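You operate a simulated robot arm through the tools that you are given. There is no shell and no other tool.

The job below is to be done with a simulated two-armed robot. You get a single attempt, and the scene is never put back.

JOB
Put the wall tie on the shelf of the mortar bench away on the tool end of the centre plank. Then stack the mortar cube that says "V" from the shelf of the mortar bench on top of the mortar cube that says "B". Then take the yellow filter and leave it on the bench top by the pump. The order counts.

Only the result counts: the job must be done as asked and must still hold three seconds after the hand-in. Knocking over, shifting, dropping, spilling or breaking anything else fails it.

ROBOT AND FRAMES
Two 7-joint arms with fingered hands on one trunk, on a base that moves. Base frame: it is fixed to the floor where the robot stands at the start and does not move with it; the origin is under the middle of the robot, x ahead of it, y to its left, z up. Lengths are in cm, angles in rad, forces in N, time in s.
The left shoulder is at the start at [3, 12, 81.3], the right one opposite. With the tool pointing down near the work surface each hand reaches from about 10 to 64 cm from the robot's upright axis, wherever it stands, measured 20 degrees to its own side. Places, roughly: bench top by the pump [740, -550, 90]; tool end of the centre plank (24x68 cm) [108, -346, 64]; yellow filter (4x4x9 cm) [740, -480, 90]. Payload 4 kg a hand.
The tool frame of a hand sits at the grasp point between the pads (the TCP): z along the fingers, y along the line on which they close. The tips reach 1.9 cm beyond it. The gripper opens to 12 cm; its body begins 5.3 cm behind the TCP. The gripper is a hand of 3 fingers: y runs from the thumb to the fingers, the wrist lies at [0, 0, -21.9] in the tool frame, and closing takes about 1.5 s.
Orientation is that of the tool frame in the base frame, as a unit quaternion [x, y, z, w]. With the fingers straight down and closing along the base's y, the tool's x points along the base's -x, its y along +y and its z along -z.

CONTROLS
- The arms move only by the tool arm_command. It takes "left_deltas", "right_deltas" or both (then of equal length, played together; a hand with none holds still); each is a list of rows, each an object of numbers (a shift or turn left out is 0, a gripper value left out holds the last): "x", "y", "z": the shift along the base's x, y, z in cm; "rx", "ry", "rz": the turn, a rotation vector about the base's x, y, z in rad. In form: [{"x": .., "y": .., "z": .., "rx": .., "ry": .., "rz": ..}, ...]. A call has 1 to 20 rows; each row shifts and turns the commanded pose from where the row before left it. "left_grip" and "right_grip" are, for a hand that has rows, the gripper command, from -1 (shut) to 1 (fully open), values between in proportion, set as the call begins (left out, the last holds). A row lasts 0.2 s, in which the tool goes at most 5 cm and 0.15 rad; a call with a longer step from one row to the next is refused whole, and so is a gripper value outside its range. A pose out of reach is approached as far as the arm can. The call stops where the force on the tool passes 40 N (or 10 N more than at its start, if that is more) or the arm is blocked; 0.2 s more then pass. Each finger travels about 7.2 cm/s and halts on what it meets, pressing with about 25 N; the grip force reading is that of the motor and also rises with nothing between the fingers. The clock runs only during rows and for 0.2 s after the last one: add rows that do not move to give the fingers time. It gives the time, the measured TCP pose, the force on the tool (base axes), the opening and the grip force at its end, in the units of the frame above (readings bear some noise), with the torque about the TCP (base axes, N m) and any sound that the robot's microphone picked up.
- Cameras (640 x 400 px; columns grow to the right, rows downward): "scene" is now at [4.03, 2.69, 134.95]; the picture's right is [0.42, -0.91, -0.00], its down [-0.78, -0.36, -0.51] and it looks along [0.46, 0.22, -0.86] (base axes); focal length 268 px, centre (320, 200). "left" rides on the left gripper at [-6.6, -0.4, -7.9] in its tool frame; the picture's right is [0.05, -1.00, 0.00], its down [0.76, 0.04, -0.64] and it looks along [0.64, 0.04, 0.77] (tool axes); focal length 251 px, centre (320, 200). "right" rides on the right gripper at [6.6, -0.4, -7.9] in its tool frame; the picture's right is [0.05, 1.00, 0.00], its down [-0.76, 0.04, -0.64] and it looks along [-0.64, 0.03, 0.77] (tool axes); focal length 251 px, centre (320, 200). There is no depth. A picture from a camera that has moved, and an enlarged one, comes with that camera's place and axes in the base frame and with its lens.
- get_image(camera): a new picture of that camera. No time passes.
- slide_trunk(by): moves the trunk up (or, below 0, down) by that many cm; the arms and the scene camera ride with it, the base frame stays. It gives what a move gives, with no picture.
- steer(legs): drives the robot by 1 to 6 legs, each [ahead, turn to the left] in cm and rad, along the robot's own axes; the way and the turn of a leg run together, so that a leg with both is an arc; at most 150 cm and 3.142 rad a leg. The arms and the cameras ride along, it lands a little off, and it stops where it bumps. It gives what a move gives.
- set_fingers(finger1, finger2, thumb_bend, hand): sets how far each is bent, from 0 (flat) to 1 (curled in); at 0.3 the hand is open as for a grip, at 0.7 the pads meet at the TCP. One left out holds its place. A second passes; each finger stops where it meets its share of the squeeze, and holds until it gets a number again. A gripper value or a shape takes the hand back. It gives what a move gives, with no picture; readings hold the bend of each and the force on the fingers (four entries, about 0 where the hand has none), thumb and palm.
- grasp_type(shape, hand): the hand has 3 fingers and takes this shape, open, in about a second: jaw (thumb against the fingers, like two jaws); tri (thumb and two fingers); tip (a fingertip pinch); poke (one finger out to press); point (the index stretched); flat (the hand flat); cup (the hand cupped); fist (a fist). The gripper value then closes the fingers along that shape, each until it touches; the sizes above hold for jaw. It gives what a move gives, with no picture.
- turn_head(pan, tilt): turns the head with the scene camera to pan (to the left, within 2.094 rad either way) and tilt (down, from -0.506 to 1.204), counted from straight ahead of the robot. It gives what a move gives.
- inspect(camera, box): a new picture of the part [left, top, right, bottom] of that camera's present view, enlarged. No time passes.
- hand_in(): hands the job in; it is judged then, once.

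Places have to be worked out from the pictures, the camera data and where the tool is seen. Open the grippers and draw the arms clear of the work before you hand the job in, unless the task says otherwise.

The tools are called after "Call:" by a JSON object that holds its "fn" and its "kwargs". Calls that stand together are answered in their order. arm_command: Moves the arms, as the interface text tells. Its arguments: {"type":"object","properties":{"left_deltas":{"type":"array"},"left_grip":{"type":"number"},"right_deltas":{"type":"array"},"right_grip":{"type":"number"}},"required":[]} The other tools are called the same way: slide_trunk (by) moves the trunk up or down; grasp_type (shape, hand) gives the hand a shape; set_fingers (finger1, finger2, thumb_bend, hand) moves the fingers one by one; steer (legs) drives the base; turn_head (pan, tilt) turns the head that bears the scene camera; get_image (camera) takes a picture; inspect (camera, box) takes an enlarged picture of a part of a camera's view; hand_in () hands the job in.

At the start:

```text
time: 0.0
left_ee_pos: [26.87, 26.02, 61.46]
left_ee_rot: [-0.025, 1.0, 0.0, -0.001]
left_ft_force: [0.8, 0.2, 0.7]
left_wrist_torque: [0.0, -0.04, -0.02]
left_grip_width: 11.98
left_grasp_force: 0.1
left_shape: jaw
left_bend: [0.3, 0.3, 0.3]
left_finger forces: [0.0, 0.1, 0.1, 0.0, 0.1, 0.0]
right_ee_pos: [31.01, 1.72, 64.09]
right_ee_rot: [-0.024, 1.0, 0.0, 0.001]
right_ft_force: [0.4, -0.7, 0.2]
right_wrist_torque: [0.01, -0.05, 0.03]
right_grip_width: 11.99
right_grasp_force: 0.0
right_shape: jaw
right_bend: [0.3, 0.3, 0.3]
right_finger forces: [0.0, 0.0, 0.1, 0.1, 0.0, 0.0]
trunk travel left (down, up): [-2.5, 51.5]
robot x, y, heading: [-0.35, -0.2, 0.001]
head pan, tilt (commanded): [0.436, 1.037]
```

scene: 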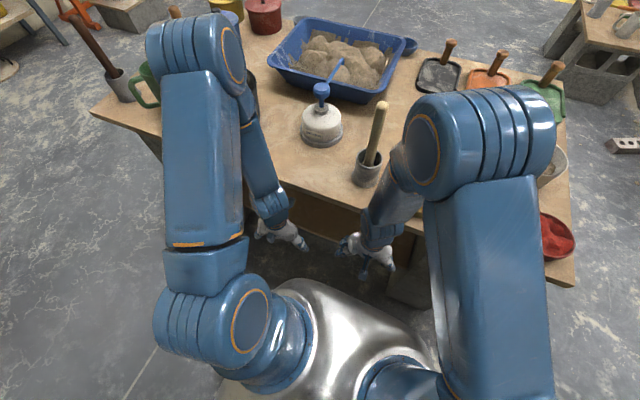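
right: 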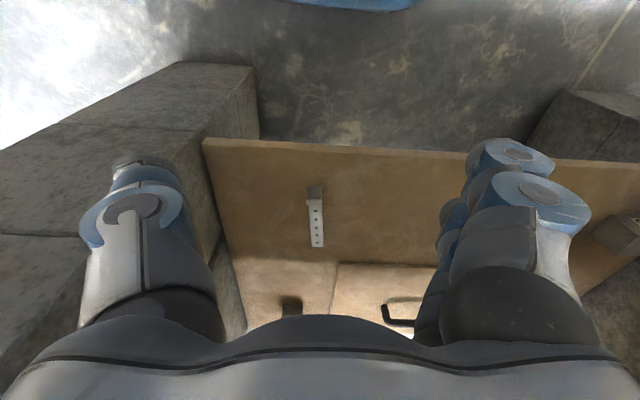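
left: 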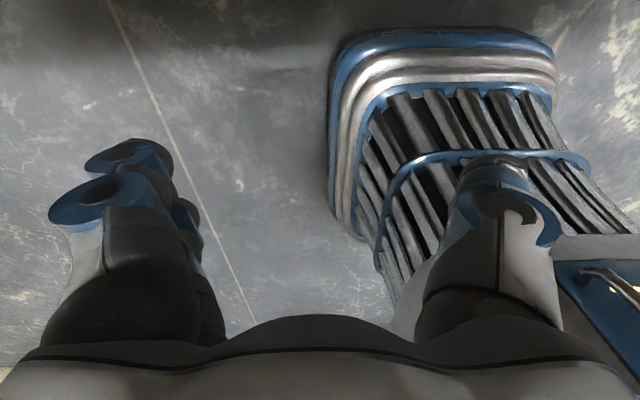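

I'm starting with a look around, beginning with the bench ahead and the shelf, before moving anything.

Call:
{"fn": "inspect", "kwargs": {"camera": "right", "box": [160, 100, 640, 400]}}

Call:
{"fn": "turn_head", "kwargs": {"pan": 0, "tilt": 0.6}}

Call:
{"fn": "get_image", "kwargs": {"camera": "scene"}}

```text
1.33 times, centred on (400, 250) of right
camera zoom: at [24.45, 0.89, 72.01], right [-0.1, 0.99, 0.0], down [0.76, 0.08, 0.64], along [0.64, 0.07, -0.77], focal length 335 px, centre (213, 133)
```

zoom: 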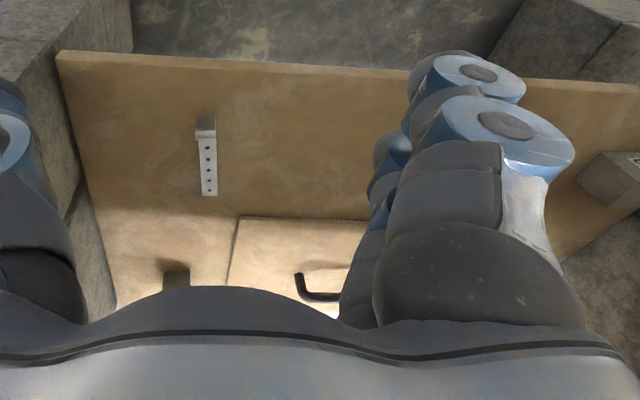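

```text
time: 0.9
left_ee_pos: [26.95, 25.96, 61.71]
left_ee_rot: [-0.025, 1.0, 0.0, 0.0]
left_ft_force: [-0.1, 0.3, 0.4]
left_wrist_torque: [0.01, 0.01, -0.01]
left_grip_width: 12.0
left_grasp_force: 0.0
left_shape: jaw
left_bend: [0.3, 0.3, 0.3]
left_finger forces: [0.1, 0.1, 0.0, 0.0, 0.0, 0.1]
right_ee_pos: [30.91, 1.64, 64.05]
right_ee_rot: [-0.024, 1.0, 0.0, 0.0]
right_ft_force: [0.0, 0.2, 0.0]
right_wrist_torque: [-0.01, 0.04, 0.0]
right_grip_width: 12.0
right_grasp_force: 0.1
right_shape: jaw
right_bend: [0.3, 0.3, 0.3]
right_finger forces: [0.1, 0.0, 0.1, 0.0, 0.0, 0.1]
trunk travel left (down, up): [-2.5, 51.5]
robot x, y, heading: [-0.34, 0.01, 0.004]
head pan, tilt (commanded): [0.0, 0.6]
```

```text
taken
camera scene: at [6.76, -0.15, 138.39], right [0.0, -1.0, 0.0], down [-0.57, 0.0, -0.82], along [0.82, 0.0, -0.57], focal length 268 px, centre (320, 200)
```

scene: 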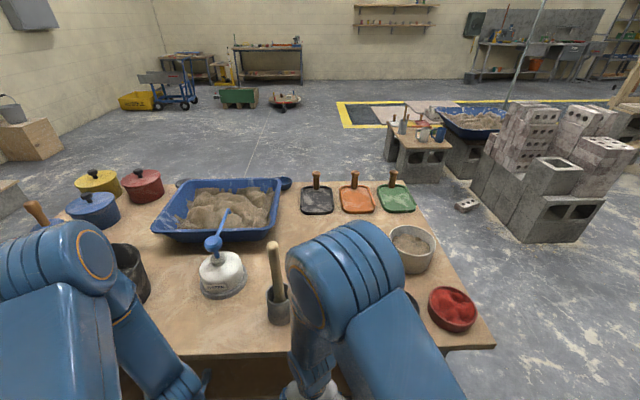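

The bench ahead with mortar tub looks like the mortar bench. Now I look to the right for the centre plank, and left for anything else.

Call:
{"fn": "turn_head", "kwargs": {"pan": -1.3, "tilt": 0.35}}

Call:
{"fn": "get_image", "kwargs": {"camera": "scene"}}

Call:
{"fn": "turn_head", "kwargs": {"pan": -0.6, "tilt": 0.2}}

Call:
{"fn": "get_image", "kwargs": {"camera": "scene"}}

```text
time: 2.4
left_ee_pos: [26.77, 25.94, 61.55]
left_ee_rot: [-0.024, 1.0, 0.0, 0.0]
left_ft_force: [-0.8, -0.1, -0.2]
left_wrist_torque: [0.02, 0.02, 0.04]
left_grip_width: 11.98
left_grasp_force: 0.0
left_shape: jaw
left_bend: [0.3, 0.3, 0.3]
left_finger forces: [0.1, 0.0, 0.0, 0.1, 0.0, 0.0]
right_ee_pos: [30.96, 1.59, 64.01]
right_ee_rot: [-0.025, 1.0, 0.0, 0.001]
right_ft_force: [-0.8, 0.7, 0.3]
right_wrist_torque: [0.01, 0.0, 0.0]
right_grip_width: 11.98
right_grasp_force: 0.0
right_shape: jaw
right_bend: [0.3, 0.3, 0.3]
right_finger forces: [0.0, 0.0, 0.1, 0.0, 0.1, 0.0]
trunk travel left (down, up): [-2.5, 51.5]
robot x, y, heading: [-0.28, 0.1, 0.005]
head pan, tilt (commanded): [-1.3, 0.351]
```

```text
taken
camera scene: at [0.42, -9.12, 140.68], right [-0.96, -0.27, 0.0], down [-0.09, 0.33, -0.94], along [0.25, -0.9, -0.34], focal length 268 px, centre (320, 200)
```

scene: 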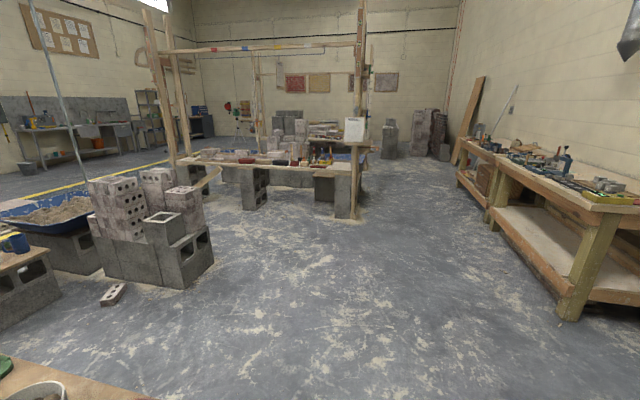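

```text
time: 3.4
left_ee_pos: [26.83, 25.91, 61.58]
left_ee_rot: [-0.024, 1.0, 0.0, 0.001]
left_ft_force: [1.1, 0.5, -0.1]
left_wrist_torque: [-0.01, -0.02, -0.01]
left_grip_width: 12.04
left_grasp_force: 0.1
left_shape: jaw
left_bend: [0.3, 0.3, 0.3]
left_finger forces: [0.0, 0.0, 0.0, 0.1, 0.0, 0.0]
right_ee_pos: [31.0, 1.66, 64.07]
right_ee_rot: [-0.024, 1.0, 0.0, 0.0]
right_ft_force: [0.1, -0.1, 0.8]
right_wrist_torque: [0.01, 0.03, 0.0]
right_grip_width: 11.99
right_grasp_force: 0.0
right_shape: jaw
right_bend: [0.3, 0.3, 0.3]
right_finger forces: [0.1, 0.0, 0.1, 0.1, 0.1, 0.1]
trunk travel left (down, up): [-2.5, 51.5]
robot x, y, heading: [0.02, 0.18, 0.0]
head pan, tilt (commanded): [-0.6, 0.201]
```

```text
taken
camera scene: at [5.61, -5.42, 142.08], right [-0.57, -0.82, 0.0], down [-0.16, 0.11, -0.98], along [0.81, -0.55, -0.2], focal length 268 px, centre (320, 200)
```

scene: 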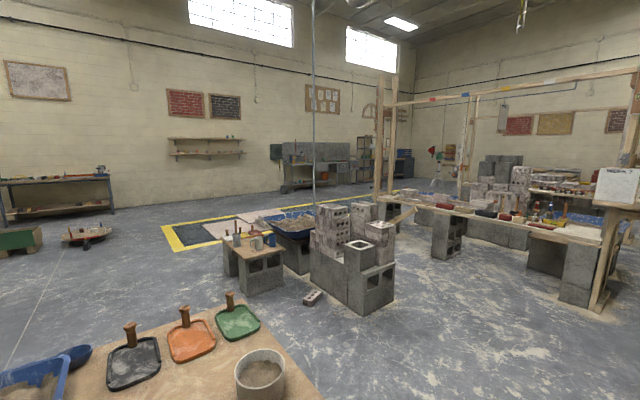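

The centre plank scaffold is off to the right and the pump bench is probably on the far wall. I zoom on both.

Call:
{"fn": "inspect", "kwargs": {"camera": "scene", "box": [260, 100, 420, 200]}}

Call:
{"fn": "inspect", "kwargs": {"camera": "scene", "box": [400, 150, 640, 300]}}

Call:
{"fn": "turn_head", "kwargs": {"pan": -1.25, "tilt": 0.2}}

Call:
{"fn": "inspect", "kwargs": {"camera": "scene", "box": [180, 100, 400, 240]}}

Call:
{"fn": "turn_head", "kwargs": {"pan": 1.2, "tilt": 0.3}}

Call:
{"fn": "get_image", "kwargs": {"camera": "scene"}}

```text
4.00 times, centred on (340, 150) of scene
camera zoom: at [5.61, -5.42, 142.08], right [-0.57, -0.82, 0.0], down [-0.16, 0.11, -0.98], along [0.81, -0.55, -0.2], focal length 1071 px, centre (240, 400)
```

zoom: 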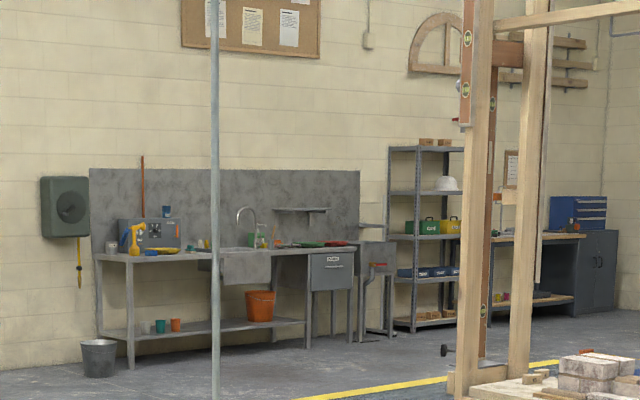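

```text
2.67 times, centred on (520, 225) of scene
camera zoom: at [5.61, -5.42, 142.08], right [-0.57, -0.82, 0.0], down [-0.16, 0.11, -0.98], along [0.81, -0.55, -0.2], focal length 714 px, centre (-213, 133)
```

zoom: 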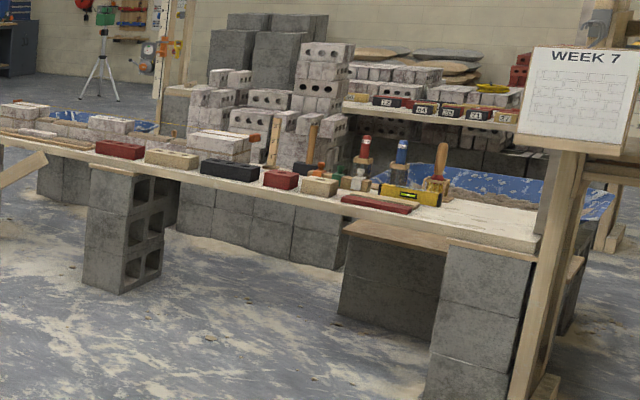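

```text
time: 4.5
left_ee_pos: [26.84, 25.92, 61.5]
left_ee_rot: [-0.025, 1.0, 0.0, 0.0]
left_ft_force: [-0.2, 0.3, 0.7]
left_wrist_torque: [0.01, -0.01, 0.0]
left_grip_width: 11.99
left_grasp_force: 0.0
left_shape: jaw
left_bend: [0.3, 0.3, 0.3]
left_finger forces: [0.0, 0.0, 0.0, 0.1, 0.0, 0.1]
right_ee_pos: [30.98, 1.66, 64.08]
right_ee_rot: [-0.024, 1.0, 0.0, 0.0]
right_ft_force: [0.2, -0.3, 0.5]
right_wrist_torque: [-0.03, 0.0, 0.01]
right_grip_width: 12.01
right_grasp_force: 0.1
right_shape: jaw
right_bend: [0.3, 0.3, 0.3]
right_finger forces: [0.0, 0.0, 0.0, 0.0, 0.1, 0.0]
trunk travel left (down, up): [-2.5, 51.5]
robot x, y, heading: [0.06, 0.1, 0.002]
head pan, tilt (commanded): [-1.25, 0.201]
```

```text
2.86 times, centred on (290, 170) of scene
camera zoom: at [0.88, -8.99, 142.08], right [-0.95, -0.32, 0.0], down [-0.06, 0.19, -0.98], along [0.31, -0.93, -0.2], focal length 765 px, centre (406, 286)
```

zoom: 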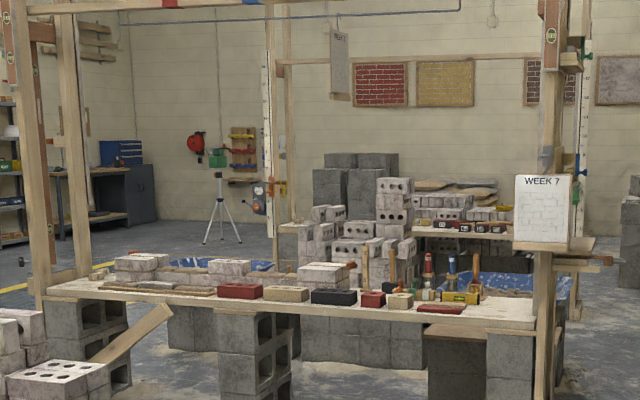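

```text
time: 6.7
left_ee_pos: [26.88, 25.94, 61.57]
left_ee_rot: [-0.025, 1.0, 0.0, 0.0]
left_ft_force: [0.8, -0.1, 0.2]
left_wrist_torque: [-0.02, 0.03, 0.01]
left_grip_width: 11.98
left_grasp_force: 0.0
left_shape: jaw
left_bend: [0.3, 0.3, 0.3]
left_finger forces: [0.1, 0.1, 0.0, 0.1, 0.0, 0.0]
right_ee_pos: [30.88, 1.75, 64.11]
right_ee_rot: [-0.025, 1.0, 0.0, 0.0]
right_ft_force: [0.5, -0.2, 0.1]
right_wrist_torque: [-0.04, -0.01, 0.0]
right_grip_width: 11.98
right_grasp_force: 0.0
right_shape: jaw
right_bend: [0.3, 0.3, 0.3]
right_finger forces: [0.0, 0.1, 0.0, 0.0, 0.0, 0.0]
trunk travel left (down, up): [-2.5, 51.5]
robot x, y, heading: [0.0, -0.06, -0.001]
head pan, tilt (commanded): [1.201, 0.3]
```

```text
taken
camera scene: at [1.31, 8.55, 141.15], right [0.93, -0.36, 0.0], down [-0.11, -0.28, -0.96], along [0.35, 0.89, -0.3], focal length 268 px, centre (320, 200)
```

scene: 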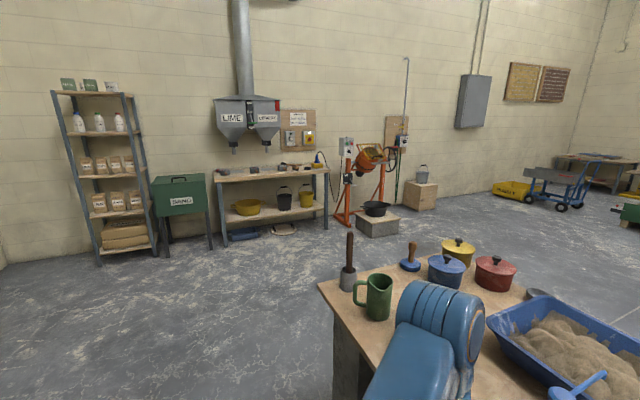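

I check what lies behind the robot before planning any reverse moves.

Call:
{"fn": "turn_head", "kwargs": {"pan": 2.09, "tilt": 0.5}}

Call:
{"fn": "get_image", "kwargs": {"camera": "scene"}}

Call:
{"fn": "turn_head", "kwargs": {"pan": -2.09, "tilt": 0.5}}

Call:
{"fn": "get_image", "kwargs": {"camera": "scene"}}

```text
time: 7.9
left_ee_pos: [26.76, 25.97, 61.44]
left_ee_rot: [-0.025, 1.0, 0.0, 0.001]
left_ft_force: [0.3, -0.8, 0.3]
left_wrist_torque: [-0.02, 0.0, -0.04]
left_grip_width: 11.99
left_grasp_force: 0.1
left_shape: jaw
left_bend: [0.3, 0.3, 0.3]
left_finger forces: [0.0, 0.1, 0.0, 0.1, 0.0, 0.0]
right_ee_pos: [30.88, 1.52, 63.99]
right_ee_rot: [-0.025, 1.0, 0.0, 0.0]
right_ft_force: [0.3, -0.3, -0.3]
right_wrist_torque: [0.01, 0.01, 0.02]
right_grip_width: 11.98
right_grasp_force: 0.0
right_shape: jaw
right_bend: [0.3, 0.3, 0.3]
right_finger forces: [0.0, 0.0, 0.0, 0.1, 0.0, 0.0]
trunk travel left (down, up): [-2.5, 51.5]
robot x, y, heading: [0.33, 0.03, -0.001]
head pan, tilt (commanded): [2.089, 0.499]
```

```text
taken
camera scene: at [-6.57, 7.75, 139.31], right [0.87, 0.49, 0.0], down [0.24, -0.42, -0.88], along [-0.43, 0.76, -0.48], focal length 268 px, centre (320, 200)
```

scene: 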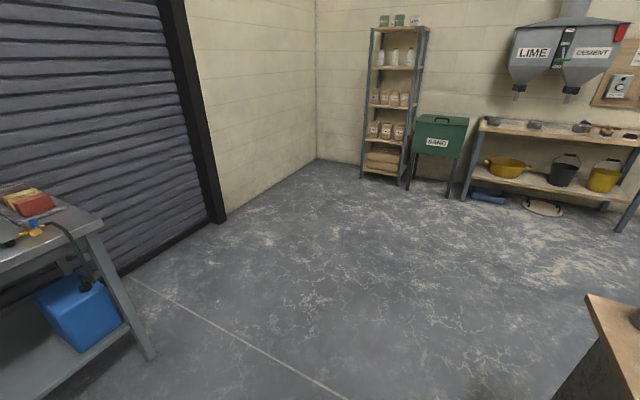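

```text
time: 11.3
left_ee_pos: [26.85, 25.97, 61.54]
left_ee_rot: [-0.025, 1.0, 0.0, 0.0]
left_ft_force: [-0.3, 0.4, -0.3]
left_wrist_torque: [-0.01, 0.03, -0.01]
left_grip_width: 12.01
left_grasp_force: 0.0
left_shape: jaw
left_bend: [0.3, 0.3, 0.3]
left_finger forces: [0.0, 0.0, 0.1, 0.0, 0.0, 0.1]
right_ee_pos: [31.03, 1.78, 64.06]
right_ee_rot: [-0.024, 1.0, 0.0, 0.0]
right_ft_force: [0.2, -0.1, 0.7]
right_wrist_torque: [0.02, 0.01, -0.01]
right_grip_width: 11.98
right_grasp_force: 0.0
right_shape: jaw
right_bend: [0.3, 0.3, 0.3]
right_finger forces: [0.0, 0.0, 0.0, 0.0, 0.0, 0.0]
trunk travel left (down, up): [-2.5, 51.5]
robot x, y, heading: [-0.24, -0.11, -0.001]
head pan, tilt (commanded): [-2.089, 0.499]
```

```text
taken
camera scene: at [-6.58, -8.06, 139.31], right [-0.87, 0.5, 0.0], down [0.24, 0.42, -0.88], along [-0.43, -0.76, -0.48], focal length 268 px, centre (320, 200)
```

scene: 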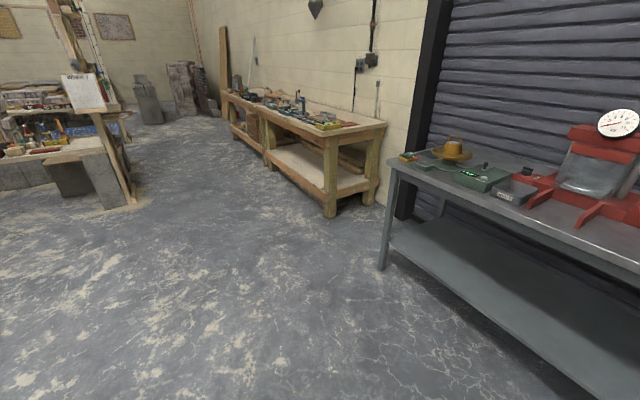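

About 1 m is free behind me (a metal test bench with a press stands there). I back up 45 cm to look under the bench top at the shelf.

Call:
{"fn": "steer", "kwargs": {"legs": [[-45, 0]]}}

Call:
{"fn": "turn_head", "kwargs": {"pan": 0, "tilt": 0.75}}

Call:
{"fn": "get_image", "kwargs": {"camera": "scene"}}

Call:
{"fn": "get_image", "kwargs": {"camera": "right"}}

Call:
{"fn": "get_image", "kwargs": {"camera": "left"}}

```text
time: 14.0
left_ee_pos: [-18.48, 25.9, 61.62]
left_ee_rot: [-0.021, 1.0, 0.001, 0.0]
left_ft_force: [-0.4, 0.5, -0.5]
left_wrist_torque: [0.0, 0.0, 0.0]
left_grip_width: 12.0
left_grasp_force: 0.1
left_shape: jaw
left_bend: [0.3, 0.3, 0.3]
left_finger forces: [0.0, 0.0, 0.1, 0.0, 0.1, 0.0]
right_ee_pos: [-14.52, 1.52, 64.0]
right_ee_rot: [-0.023, 1.0, 0.0, 0.0]
right_ft_force: [-0.1, 0.3, -0.3]
right_wrist_torque: [0.03, -0.01, -0.02]
right_grip_width: 11.99
right_grasp_force: 0.0
right_shape: jaw
right_bend: [0.3, 0.3, 0.3]
right_finger forces: [0.0, 0.0, 0.0, 0.0, 0.2, 0.1]
trunk travel left (down, up): [-2.5, 51.5]
robot x, y, heading: [-45.31, -0.04, -0.0]
head pan, tilt (commanded): [-2.089, 0.499]
```

```text
time: 16.0
left_ee_pos: [-18.55, 25.88, 61.67]
left_ee_rot: [-0.022, 1.0, -0.001, 0.0]
left_ft_force: [-0.3, 0.5, -0.1]
left_wrist_torque: [-0.04, 0.01, -0.02]
left_grip_width: 11.97
left_grasp_force: 0.1
left_shape: jaw
left_bend: [0.3, 0.3, 0.3]
left_finger forces: [0.0, 0.0, 0.1, 0.1, 0.0, 0.0]
right_ee_pos: [-14.49, 1.65, 64.08]
right_ee_rot: [-0.023, 1.0, 0.0, 0.0]
right_ft_force: [-0.8, -0.4, 0.3]
right_wrist_torque: [0.01, 0.02, -0.01]
right_grip_width: 12.0
right_grasp_force: 0.0
right_shape: jaw
right_bend: [0.3, 0.3, 0.3]
right_finger forces: [0.0, 0.0, 0.1, 0.0, 0.1, 0.1]
trunk travel left (down, up): [-2.5, 51.5]
robot x, y, heading: [-45.69, 0.26, 0.001]
head pan, tilt (commanded): [0.0, 0.75]
```

```text
taken
camera scene: at [-39.23, -0.15, 137.11], right [0.0, -1.0, 0.0], down [-0.68, 0.0, -0.73], along [0.73, 0.0, -0.68], focal length 268 px, centre (320, 200)
```

scene: 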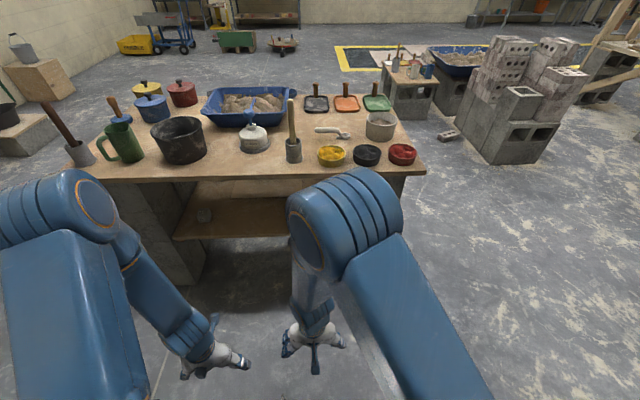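

```text
taken
camera right: at [-20.98, 0.83, 72.01], right [-0.1, 1.0, 0.0], down [0.76, 0.08, 0.64], along [0.64, 0.06, -0.77], focal length 251 px, centre (320, 200)
```

right: 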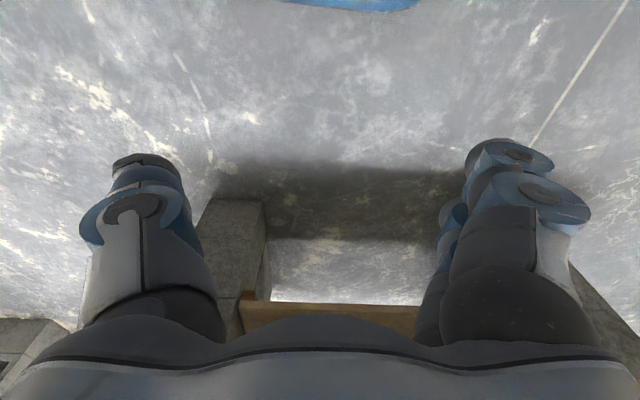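

```text
taken
camera left: at [-11.77, 25.74, 69.57], right [-0.01, -1.0, 0.0], down [-0.77, 0.01, 0.64], along [-0.64, 0.01, -0.77], focal length 251 px, centre (320, 200)
```

left: 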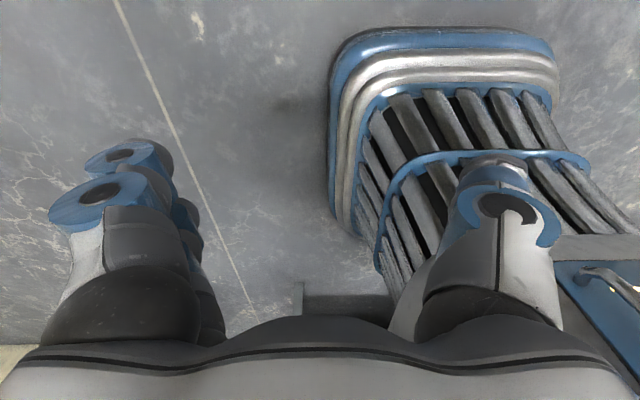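

The bench top is at z≈79 with front edge x≈35; the shelf is at z≈38 underneath. I tilt the right hand so its camera looks forward under the bench top.

Call:
{"fn": "arm_command", "kwargs": {"right_deltas": [{"z": -1, "ry": -0.12}, {"z": -1, "ry": -0.12}, {"z": -1, "ry": -0.12}, {"z": -1, "ry": -0.12}, {"z": -1, "ry": -0.12}, {"z": -1, "ry": -0.1}, {}]}}

Call:
{"fn": "get_image", "kwargs": {"camera": "right"}}

Call:
{"fn": "get_image", "kwargs": {"camera": "scene"}}

```text
time: 17.5
left_ee_pos: [-18.68, 26.24, 61.5]
left_ee_rot: [-0.028, 1.0, 0.0, -0.003]
left_ft_force: [0.8, 1.1, -1.4]
left_wrist_torque: [-0.01, 0.01, 0.01]
left_grip_width: 11.99
left_grasp_force: 0.1
left_shape: jaw
left_bend: [0.3, 0.3, 0.3]
left_finger forces: [0.0, 0.0, 0.0, 0.0, 0.1, 0.0]
right_ee_pos: [-10.03, 2.54, 62.01]
right_ee_rot: [0.08, 0.93, 0.038, 0.356]
right_ft_force: [0.1, 0.2, -0.2]
right_wrist_torque: [0.0, 0.02, 0.01]
right_grip_width: 12.01
right_grasp_force: 0.0
right_shape: jaw
right_bend: [0.3, 0.3, 0.3]
right_finger forces: [0.1, 0.0, 0.0, 0.0, 0.1, 0.1]
trunk travel left (down, up): [-2.5, 51.5]
robot x, y, heading: [-45.66, 0.15, -0.006]
head pan, tilt (commanded): [0.0, 0.75]
stopped in row 7 (right hand): the arm was blocked; the commanded pose is now the measured one
```

```text
taken
camera right: at [-20.15, 3.07, 63.58], right [0.08, 0.99, 0.09], down [0.13, -0.1, 0.99], along [0.99, -0.07, -0.14], focal length 251 px, centre (320, 200)
```

right: 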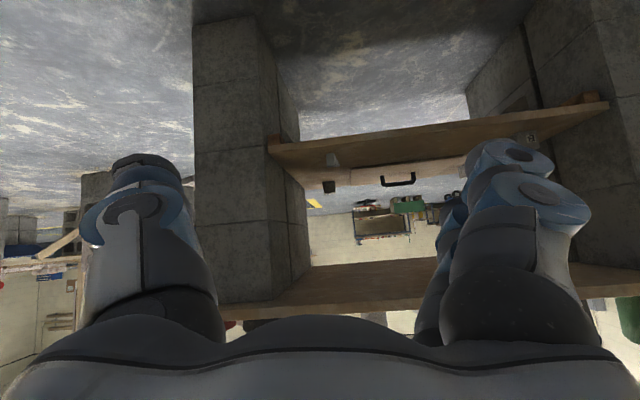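

```text
taken
camera scene: at [-39.21, -0.16, 137.11], right [0.0, -1.0, 0.0], down [-0.68, 0.0, -0.73], along [0.73, 0.0, -0.68], focal length 268 px, centre (320, 200)
```

scene: 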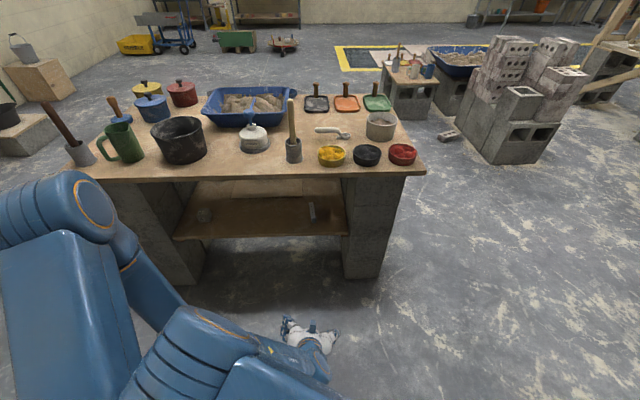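

The arm got blocked near a limit but the view under the bench is useful. I zoom in on the shelf contents.

Call:
{"fn": "inspect", "kwargs": {"camera": "right", "box": [260, 90, 460, 215]}}

Call:
{"fn": "inspect", "kwargs": {"camera": "right", "box": [440, 70, 640, 195]}}

Call:
{"fn": "inspect", "kwargs": {"camera": "scene", "box": [160, 170, 370, 300]}}

Call:
{"fn": "inspect", "kwargs": {"camera": "scene", "box": [60, 70, 440, 190]}}

```text
3.20 times, centred on (360, 152) of right
camera zoom: at [-20.15, 3.07, 63.58], right [0.08, 0.99, 0.09], down [0.13, -0.1, 0.99], along [0.99, -0.07, -0.14], focal length 805 px, centre (192, 352)
```

zoom: 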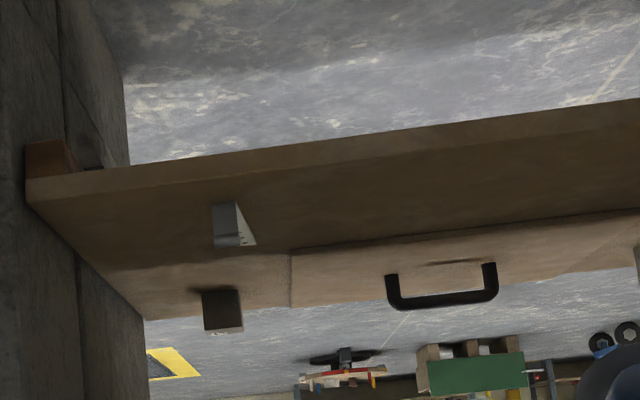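

```text
3.20 times, centred on (540, 132) of right
camera zoom: at [-20.15, 3.07, 63.58], right [0.08, 0.99, 0.09], down [0.13, -0.1, 0.99], along [0.99, -0.07, -0.14], focal length 805 px, centre (-384, 416)
```

zoom: 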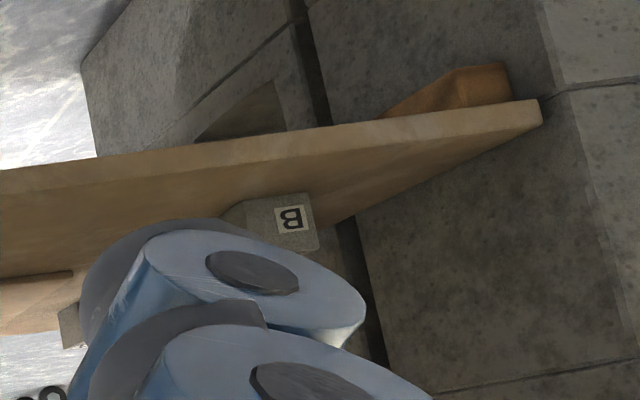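

```text
3.05 times, centred on (265, 235) of scene
camera zoom: at [-39.21, -0.16, 137.11], right [0.0, -1.0, 0.0], down [-0.68, 0.0, -0.73], along [0.73, 0.0, -0.68], focal length 816 px, centre (488, 93)
```

zoom: 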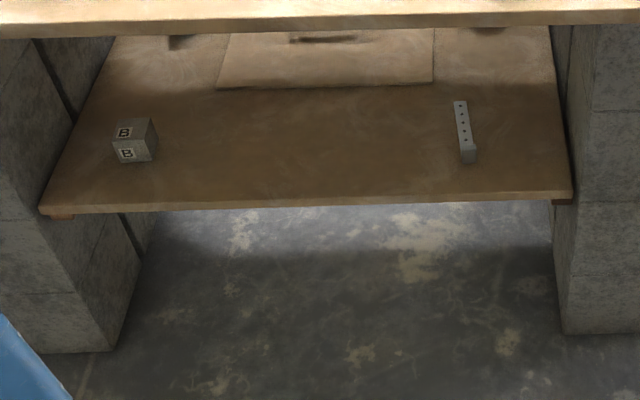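

```text
1.68 times, centred on (250, 130) of scene
camera zoom: at [-39.21, -0.16, 137.11], right [0.0, -1.0, 0.0], down [-0.68, 0.0, -0.73], along [0.73, 0.0, -0.68], focal length 451 px, centre (438, 318)
```

zoom: 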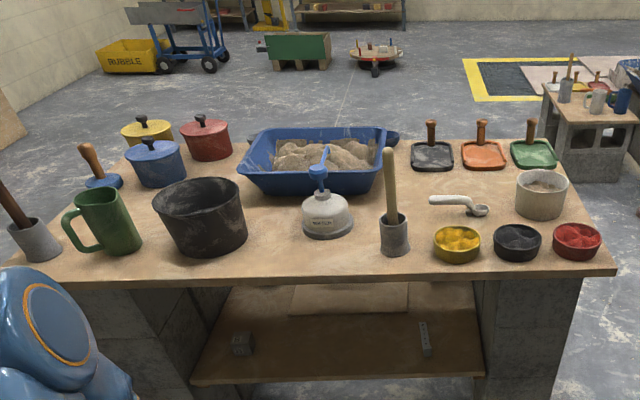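

Cube "B" sits at the shelf's front left, and the wall tie (an L-strip with an upright flange at its near end) at the right. Two more cubes sit farther back. I first check the right arm's configuration after that block.

Call:
{"fn": "turn_head", "kwargs": {"pan": 0, "tilt": 1.2}}

Call:
{"fn": "get_image", "kwargs": {"camera": "scene"}}

```text
time: 18.4
left_ee_pos: [-18.7, 26.02, 61.39]
left_ee_rot: [-0.028, 1.0, 0.0, -0.004]
left_ft_force: [-0.4, -0.3, 0.3]
left_wrist_torque: [0.05, -0.01, -0.01]
left_grip_width: 11.98
left_grasp_force: 0.1
left_shape: jaw
left_bend: [0.3, 0.3, 0.3]
left_finger forces: [0.0, 0.0, 0.0, 0.0, 0.0, 0.1]
right_ee_pos: [-9.96, 2.41, 62.15]
right_ee_rot: [0.08, 0.93, 0.038, 0.358]
right_ft_force: [-0.1, 0.7, 0.3]
right_wrist_torque: [0.0, 0.0, 0.0]
right_grip_width: 12.0
right_grasp_force: 0.2
right_shape: jaw
right_bend: [0.3, 0.3, 0.3]
right_finger forces: [0.0, 0.0, 0.0, 0.1, 0.0, 0.0]
trunk travel left (down, up): [-2.5, 51.5]
robot x, y, heading: [-45.25, -0.18, -0.003]
head pan, tilt (commanded): [0.0, 1.201]
```

```text
taken
camera scene: at [-41.92, -0.13, 133.95], right [0.0, -1.0, 0.0], down [-0.93, 0.0, -0.36], along [0.36, 0.0, -0.93], focal length 268 px, centre (320, 200)
```

scene: 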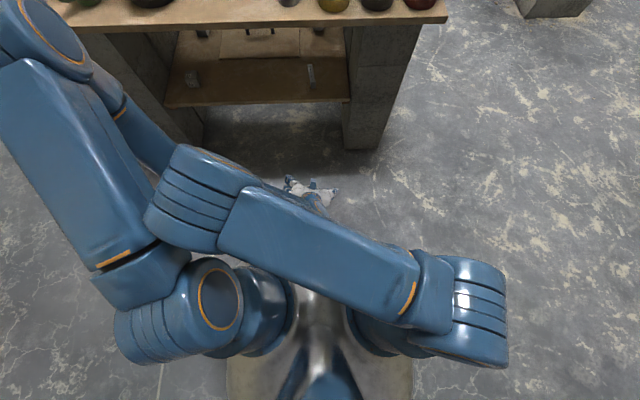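

The right elbow swung inward against the left arm. I untwist by reversing the tilt while moving the hand out to its own side and forward.

Call:
{"fn": "arm_command", "kwargs": {"right_deltas": [{"y": -2, "ry": 0.1}, {"y": -3, "ry": 0.12}, {"y": -3, "ry": 0.12}, {"y": -3, "ry": 0.12}, {"y": -3, "ry": 0.12}, {"y": -3, "ry": 0.1}, {}, {}]}}

Call:
{"fn": "get_image", "kwargs": {"camera": "scene"}}

```text
time: 20.2
left_ee_pos: [-18.82, 26.06, 61.47]
left_ee_rot: [-0.028, 1.0, 0.0, -0.003]
left_ft_force: [0.7, 0.4, -0.4]
left_wrist_torque: [0.01, 0.0, 0.01]
left_grip_width: 11.99
left_grasp_force: 0.0
left_shape: jaw
left_bend: [0.3, 0.3, 0.3]
left_finger forces: [0.0, 0.0, 0.1, 0.1, 0.0, 0.1]
right_ee_pos: [-10.11, -14.58, 62.03]
right_ee_rot: [0.087, 0.996, 0.01, 0.026]
right_ft_force: [0.4, 0.5, 0.6]
right_wrist_torque: [0.02, 0.01, 0.02]
right_grip_width: 12.0
right_grasp_force: 0.0
right_shape: jaw
right_bend: [0.3, 0.3, 0.3]
right_finger forces: [0.0, 0.0, 0.1, 0.1, 0.1, 0.1]
trunk travel left (down, up): [-2.5, 51.5]
robot x, y, heading: [-45.6, 0.13, -0.002]
head pan, tilt (commanded): [0.0, 1.201]
```

```text
taken
camera scene: at [-41.92, -0.12, 133.94], right [0.0, -1.0, 0.0], down [-0.93, 0.0, -0.36], along [0.36, 0.0, -0.93], focal length 268 px, centre (320, 200)
```

scene: 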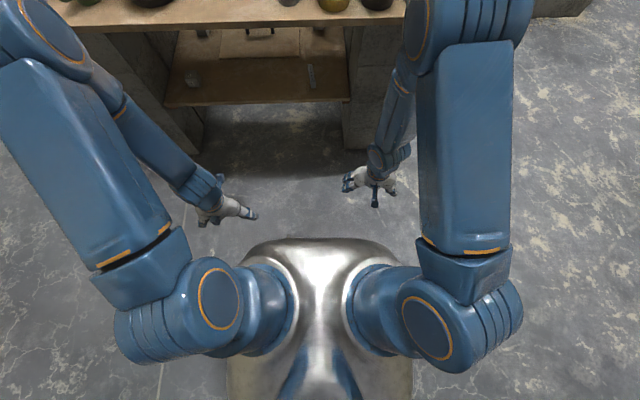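

Both arms are back in a natural elbow-up posture. I extend the right hand forward while tilting it 45°, so that its camera looks under the bench at the back cubes.

Call:
{"fn": "arm_command", "kwargs": {"right_deltas": [{"x": 4, "ry": -0.078, "rz": 0.017}, {"x": 4, "ry": -0.078, "rz": 0.017}, {"x": 4, "ry": -0.078, "rz": 0.017}, {"x": 4, "ry": -0.078, "rz": 0.017}, {"x": 4, "ry": -0.078, "rz": 0.017}, {"x": 4, "ry": -0.078, "rz": 0.017}, {"x": 4, "ry": -0.078, "rz": 0.017}, {"x": 4, "ry": -0.078, "rz": 0.017}, {"x": 4, "ry": -0.078, "rz": 0.017}, {"x": 4, "ry": -0.078, "rz": 0.017}, {}]}}

Call:
{"fn": "get_image", "kwargs": {"camera": "scene"}}

Call:
{"fn": "get_image", "kwargs": {"camera": "right"}}

```text
time: 22.6
left_ee_pos: [-18.76, 26.06, 61.53]
left_ee_rot: [-0.026, 1.0, -0.001, -0.002]
left_ft_force: [0.4, -0.4, 0.3]
left_wrist_torque: [-0.01, 0.01, 0.0]
left_grip_width: 11.98
left_grasp_force: 0.1
left_shape: jaw
left_bend: [0.3, 0.3, 0.3]
left_finger forces: [0.0, 0.0, 0.1, 0.0, 0.1, 0.0]
right_ee_pos: [29.91, -14.37, 62.07]
right_ee_rot: [-0.006, 0.915, 0.043, 0.402]
right_ft_force: [-0.3, 0.1, -0.6]
right_wrist_torque: [0.01, 0.02, -0.02]
right_grip_width: 11.98
right_grasp_force: 0.0
right_shape: jaw
right_bend: [0.3, 0.3, 0.3]
right_finger forces: [0.0, 0.1, 0.0, 0.0, 0.1, 0.1]
trunk travel left (down, up): [-2.5, 51.5]
robot x, y, heading: [-45.71, 0.12, -0.002]
head pan, tilt (commanded): [0.0, 1.201]
```

```text
taken
camera scene: at [-41.9, -0.14, 133.94], right [0.0, -1.0, 0.0], down [-0.93, 0.0, -0.36], along [0.36, 0.0, -0.93], focal length 268 px, centre (320, 200)
```

scene: 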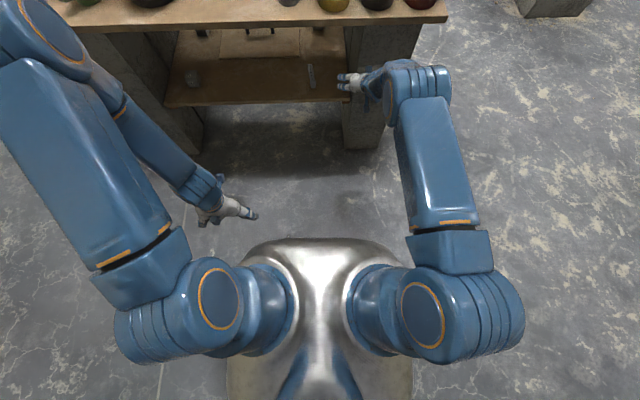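

```text
taken
camera right: at [19.71, -15.45, 62.54], right [-0.08, 1.0, 0.04], down [0.04, -0.03, 1.0], along [1.0, 0.08, -0.04], focal length 251 px, centre (320, 200)
```

right: 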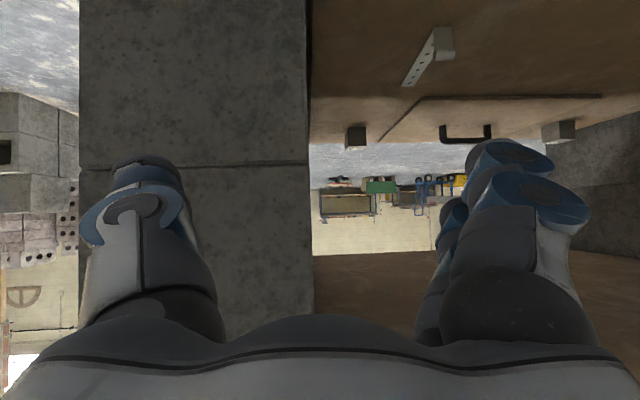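

I zoom on the back cubes and the tie in this view.

Call:
{"fn": "inspect", "kwargs": {"camera": "right", "box": [310, 90, 400, 150]}}

Call:
{"fn": "inspect", "kwargs": {"camera": "right", "box": [500, 90, 620, 160]}}

Call:
{"fn": "inspect", "kwargs": {"camera": "right", "box": [310, 0, 500, 160]}}

```text
6.67 times, centred on (355, 120) of right
camera zoom: at [19.71, -15.45, 62.54], right [-0.08, 1.0, 0.04], down [0.04, -0.03, 1.0], along [1.0, 0.08, -0.04], focal length 1676 px, centre (87, 733)
```

zoom: 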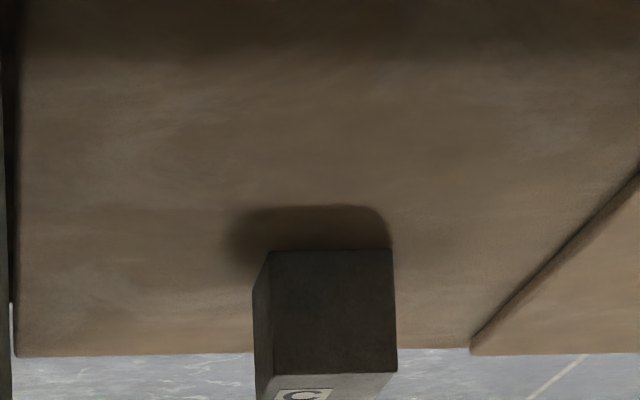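

```text
5.33 times, centred on (560, 125) of right
camera zoom: at [19.71, -15.45, 62.54], right [-0.08, 1.0, 0.04], down [0.04, -0.03, 1.0], along [1.0, 0.08, -0.04], focal length 1341 px, centre (-960, 600)
```

zoom: 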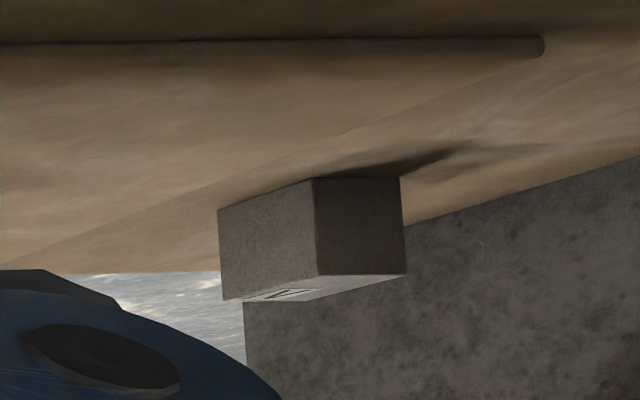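

```text
2.50 times, centred on (405, 80) of right
camera zoom: at [19.71, -15.45, 62.54], right [-0.08, 1.0, 0.04], down [0.04, -0.03, 1.0], along [1.0, 0.08, -0.04], focal length 629 px, centre (108, 500)
```

zoom: 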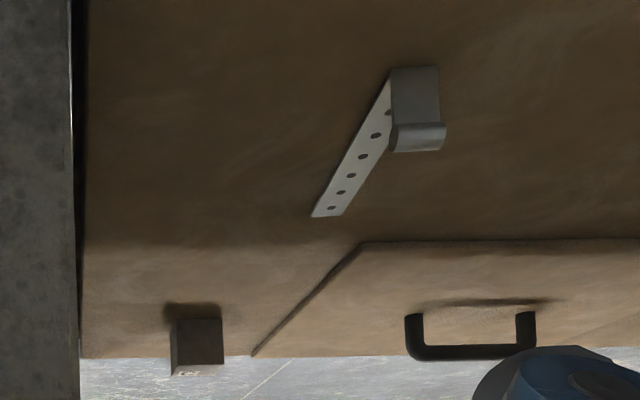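

The tie's flange base is at about (47.6, 2.6, 41.4), running away at yaw ≈0.11; the back-right cube reads something like "C/G", so "V" is probably the back-left one (to confirm later). I align the right hand in front of the tie, level its closing axis and lower it.

Call:
{"fn": "arm_command", "kwargs": {"right_deltas": [{"y": 4.2, "z": -2.5, "rx": -0.0184, "ry": -0.002, "rz": 0.0169}, {"y": 4.2, "z": -2.5, "rx": -0.0184, "ry": -0.002, "rz": 0.0169}, {"y": 4.2, "z": -2.5, "rx": -0.0184, "ry": -0.002, "rz": 0.0169}, {"y": 4.2, "z": -2.5, "rx": -0.0184, "ry": -0.002, "rz": 0.0169}, {}]}}

Call:
{"fn": "get_image", "kwargs": {"camera": "scene"}}

Call:
{"fn": "get_image", "kwargs": {"camera": "right"}}

```text
time: 23.8
left_ee_pos: [-18.8, 26.2, 61.44]
left_ee_rot: [-0.028, 1.0, -0.001, -0.003]
left_ft_force: [-0.2, -0.8, -0.2]
left_wrist_torque: [0.01, -0.01, 0.0]
left_grip_width: 11.98
left_grasp_force: 0.0
left_shape: jaw
left_bend: [0.3, 0.3, 0.3]
left_finger forces: [0.0, 0.0, 0.0, 0.0, 0.0, 0.0]
right_ee_pos: [29.36, -0.7, 54.14]
right_ee_rot: [-0.047, 0.914, 0.026, 0.402]
right_ft_force: [0.7, 0.4, -0.2]
right_wrist_torque: [0.02, -0.03, 0.05]
right_grip_width: 12.0
right_grasp_force: 0.1
right_shape: jaw
right_bend: [0.3, 0.3, 0.3]
right_finger forces: [0.1, 0.1, 0.1, 0.0, 0.0, 0.1]
right hand out of reach, approached as far as the arm can: row 4
trunk travel left (down, up): [-2.5, 51.5]
robot x, y, heading: [-45.58, 0.04, -0.009]
head pan, tilt (commanded): [0.0, 1.201]
```

```text
taken
camera scene: at [-41.9, -0.12, 133.94], right [0.0, -1.0, 0.0], down [-0.93, 0.0, -0.36], along [0.36, 0.0, -0.93], focal length 268 px, centre (320, 200)
```

scene: 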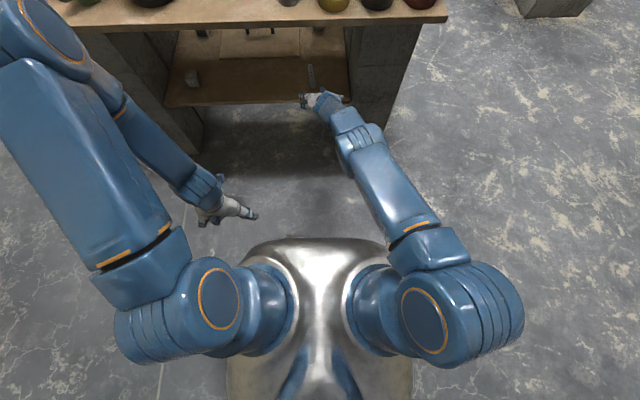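

```text
taken
camera right: at [19.34, -2.23, 54.69], right [-0.14, 0.99, -0.03], down [0.04, 0.04, 1.0], along [0.99, 0.14, -0.04], focal length 251 px, centre (320, 200)
```

right: 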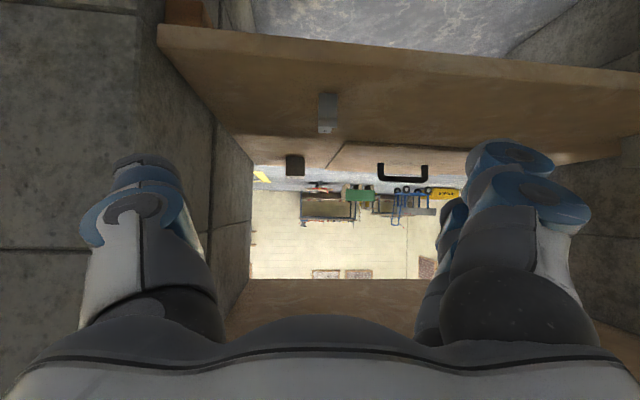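

The arm's reach ended at about 75 cm ahead at that tilt, so I pull the hand back first, then drive 27 cm closer.

Call:
{"fn": "arm_command", "kwargs": {"right_deltas": [{"x": -4}, {"x": -4, "y": 0.5}, {"x": -4, "y": 0.5}, {"x": -4, "y": 0.5}, {"x": -4, "y": 0.5}, {"x": -3, "y": 0.5}, {}]}}

Call:
{"fn": "get_image", "kwargs": {"camera": "scene"}}

```text
time: 25.4
left_ee_pos: [-18.77, 26.02, 61.4]
left_ee_rot: [-0.027, 1.0, -0.001, -0.003]
left_ft_force: [0.1, 1.4, 0.0]
left_wrist_torque: [-0.02, -0.02, 0.01]
left_grip_width: 12.0
left_grasp_force: 0.0
left_shape: jaw
left_bend: [0.3, 0.3, 0.3]
left_finger forces: [0.1, 0.0, 0.0, 0.1, 0.0, 0.0]
right_ee_pos: [6.51, 1.77, 54.4]
right_ee_rot: [-0.052, 0.914, 0.025, 0.403]
right_ft_force: [-0.9, -0.3, 0.1]
right_wrist_torque: [0.03, -0.03, -0.01]
right_grip_width: 11.99
right_grasp_force: 0.1
right_shape: jaw
right_bend: [0.3, 0.3, 0.3]
right_finger forces: [0.0, 0.0, 0.1, 0.0, 0.1, 0.1]
trunk travel left (down, up): [-2.5, 51.5]
robot x, y, heading: [-45.34, -0.04, -0.003]
head pan, tilt (commanded): [0.0, 1.201]
```

```text
taken
camera scene: at [-41.92, -0.13, 133.94], right [0.0, -1.0, 0.0], down [-0.93, 0.0, -0.36], along [0.36, 0.0, -0.93], focal length 268 px, centre (320, 200)
```

scene: 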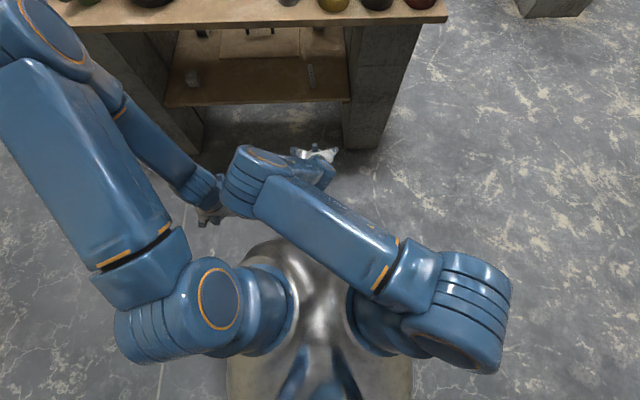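

The elbow swings inward when the hand is close. I drive 27 cm forward and turn 0.3 rad left, so the tie lies in the right arm's natural sector.

Call:
{"fn": "steer", "kwargs": {"legs": [[27, 0], [0, 0.3]]}}

Call:
{"fn": "get_image", "kwargs": {"camera": "scene"}}

Call:
{"fn": "get_image", "kwargs": {"camera": "right"}}

```text
time: 28.3
left_ee_pos: [-1.06, 32.6, 61.52]
left_ee_rot: [-0.175, 0.985, -0.001, -0.003]
left_ft_force: [-1.2, -0.7, -0.4]
left_wrist_torque: [-0.04, 0.04, 0.0]
left_grip_width: 11.98
left_grasp_force: 0.1
left_shape: jaw
left_bend: [0.3, 0.3, 0.3]
left_finger forces: [0.1, 0.1, 0.0, 0.0, 0.0, 0.0]
right_ee_pos: [30.19, 16.86, 54.39]
right_ee_rot: [-0.187, 0.896, 0.084, 0.395]
right_ft_force: [0.6, -0.1, -0.2]
right_wrist_torque: [-0.01, -0.02, -0.04]
right_grip_width: 12.03
right_grasp_force: 0.1
right_shape: jaw
right_bend: [0.3, 0.3, 0.3]
right_finger forces: [0.0, 0.0, 0.1, 0.0, 0.0, 0.0]
trunk travel left (down, up): [-2.5, 51.5]
robot x, y, heading: [-18.26, -2.24, 0.289]
head pan, tilt (commanded): [0.0, 1.201]
```

```text
taken
camera scene: at [-14.98, -1.27, 133.94], right [0.29, -0.96, 0.0], down [-0.89, -0.27, -0.36], along [0.35, 0.1, -0.93], focal length 268 px, centre (320, 200)
```

scene: 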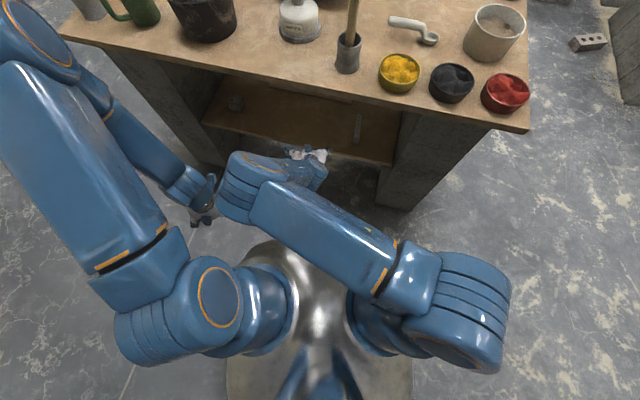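

```text
taken
camera right: at [20.97, 12.26, 54.82], right [-0.43, 0.9, -0.04], down [0.02, 0.05, 1.0], along [0.9, 0.43, -0.04], focal length 251 px, centre (320, 200)
```

right: 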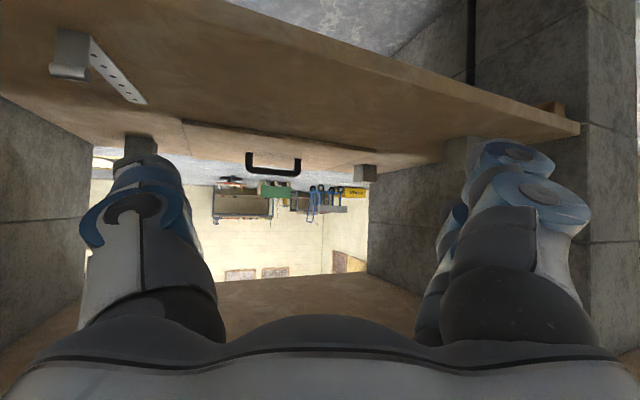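

Tie is visible on the left of the hand view. I shift the hand right to the tie's line and turn it to the tie's direction (azimuth 0.11).

Call:
{"fn": "arm_command", "kwargs": {"right_deltas": [{"y": -3, "rz": -0.06}, {"y": -3, "rz": -0.06}, {"y": -3, "rz": -0.06}, {"y": -3, "rz": -0.06}, {"y": -3, "rz": -0.06}, {}]}}

Call:
{"fn": "get_image", "kwargs": {"camera": "scene"}}

Call:
{"fn": "get_image", "kwargs": {"camera": "right"}}

```text
time: 29.7
left_ee_pos: [-1.04, 32.53, 61.38]
left_ee_rot: [-0.176, 0.984, -0.001, -0.003]
left_ft_force: [-0.2, 1.5, -0.5]
left_wrist_torque: [-0.02, 0.0, -0.02]
left_grip_width: 11.97
left_grasp_force: 0.1
left_shape: jaw
left_bend: [0.3, 0.3, 0.3]
left_finger forces: [0.0, 0.0, 0.0, 0.1, 0.0, 0.0]
right_ee_pos: [30.1, 1.81, 54.4]
right_ee_rot: [-0.05, 0.914, 0.023, 0.403]
right_ft_force: [0.2, 0.0, -0.2]
right_wrist_torque: [0.01, 0.01, 0.04]
right_grip_width: 12.0
right_grasp_force: 0.0
right_shape: jaw
right_bend: [0.3, 0.3, 0.3]
right_finger forces: [0.0, 0.0, 0.0, 0.0, 0.0, 0.0]
trunk travel left (down, up): [-2.5, 51.5]
robot x, y, heading: [-17.7, -2.08, 0.295]
head pan, tilt (commanded): [0.0, 1.201]
```

```text
taken
camera scene: at [-14.98, -1.28, 133.94], right [0.29, -0.96, 0.0], down [-0.89, -0.27, -0.36], along [0.35, 0.1, -0.93], focal length 268 px, centre (320, 200)
```

scene: 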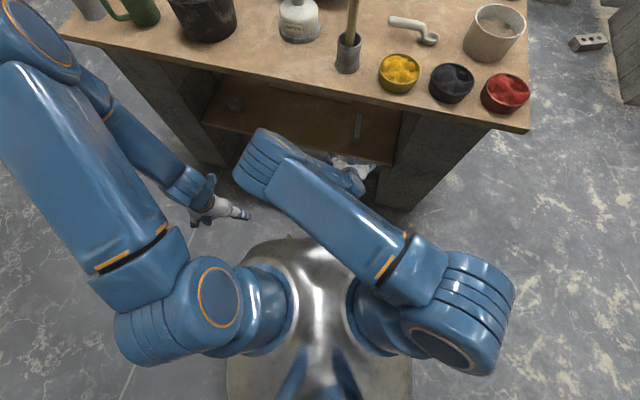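

```text
taken
camera right: at [20.05, 0.16, 54.88], right [-0.15, 0.99, -0.04], down [0.04, 0.04, 1.0], along [0.99, 0.15, -0.04], focal length 251 px, centre (320, 200)
```

right: 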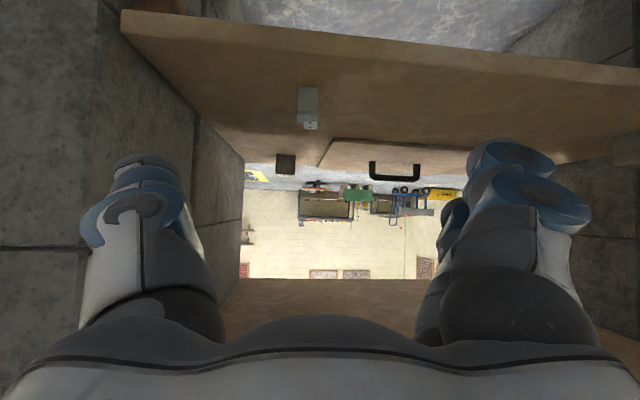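

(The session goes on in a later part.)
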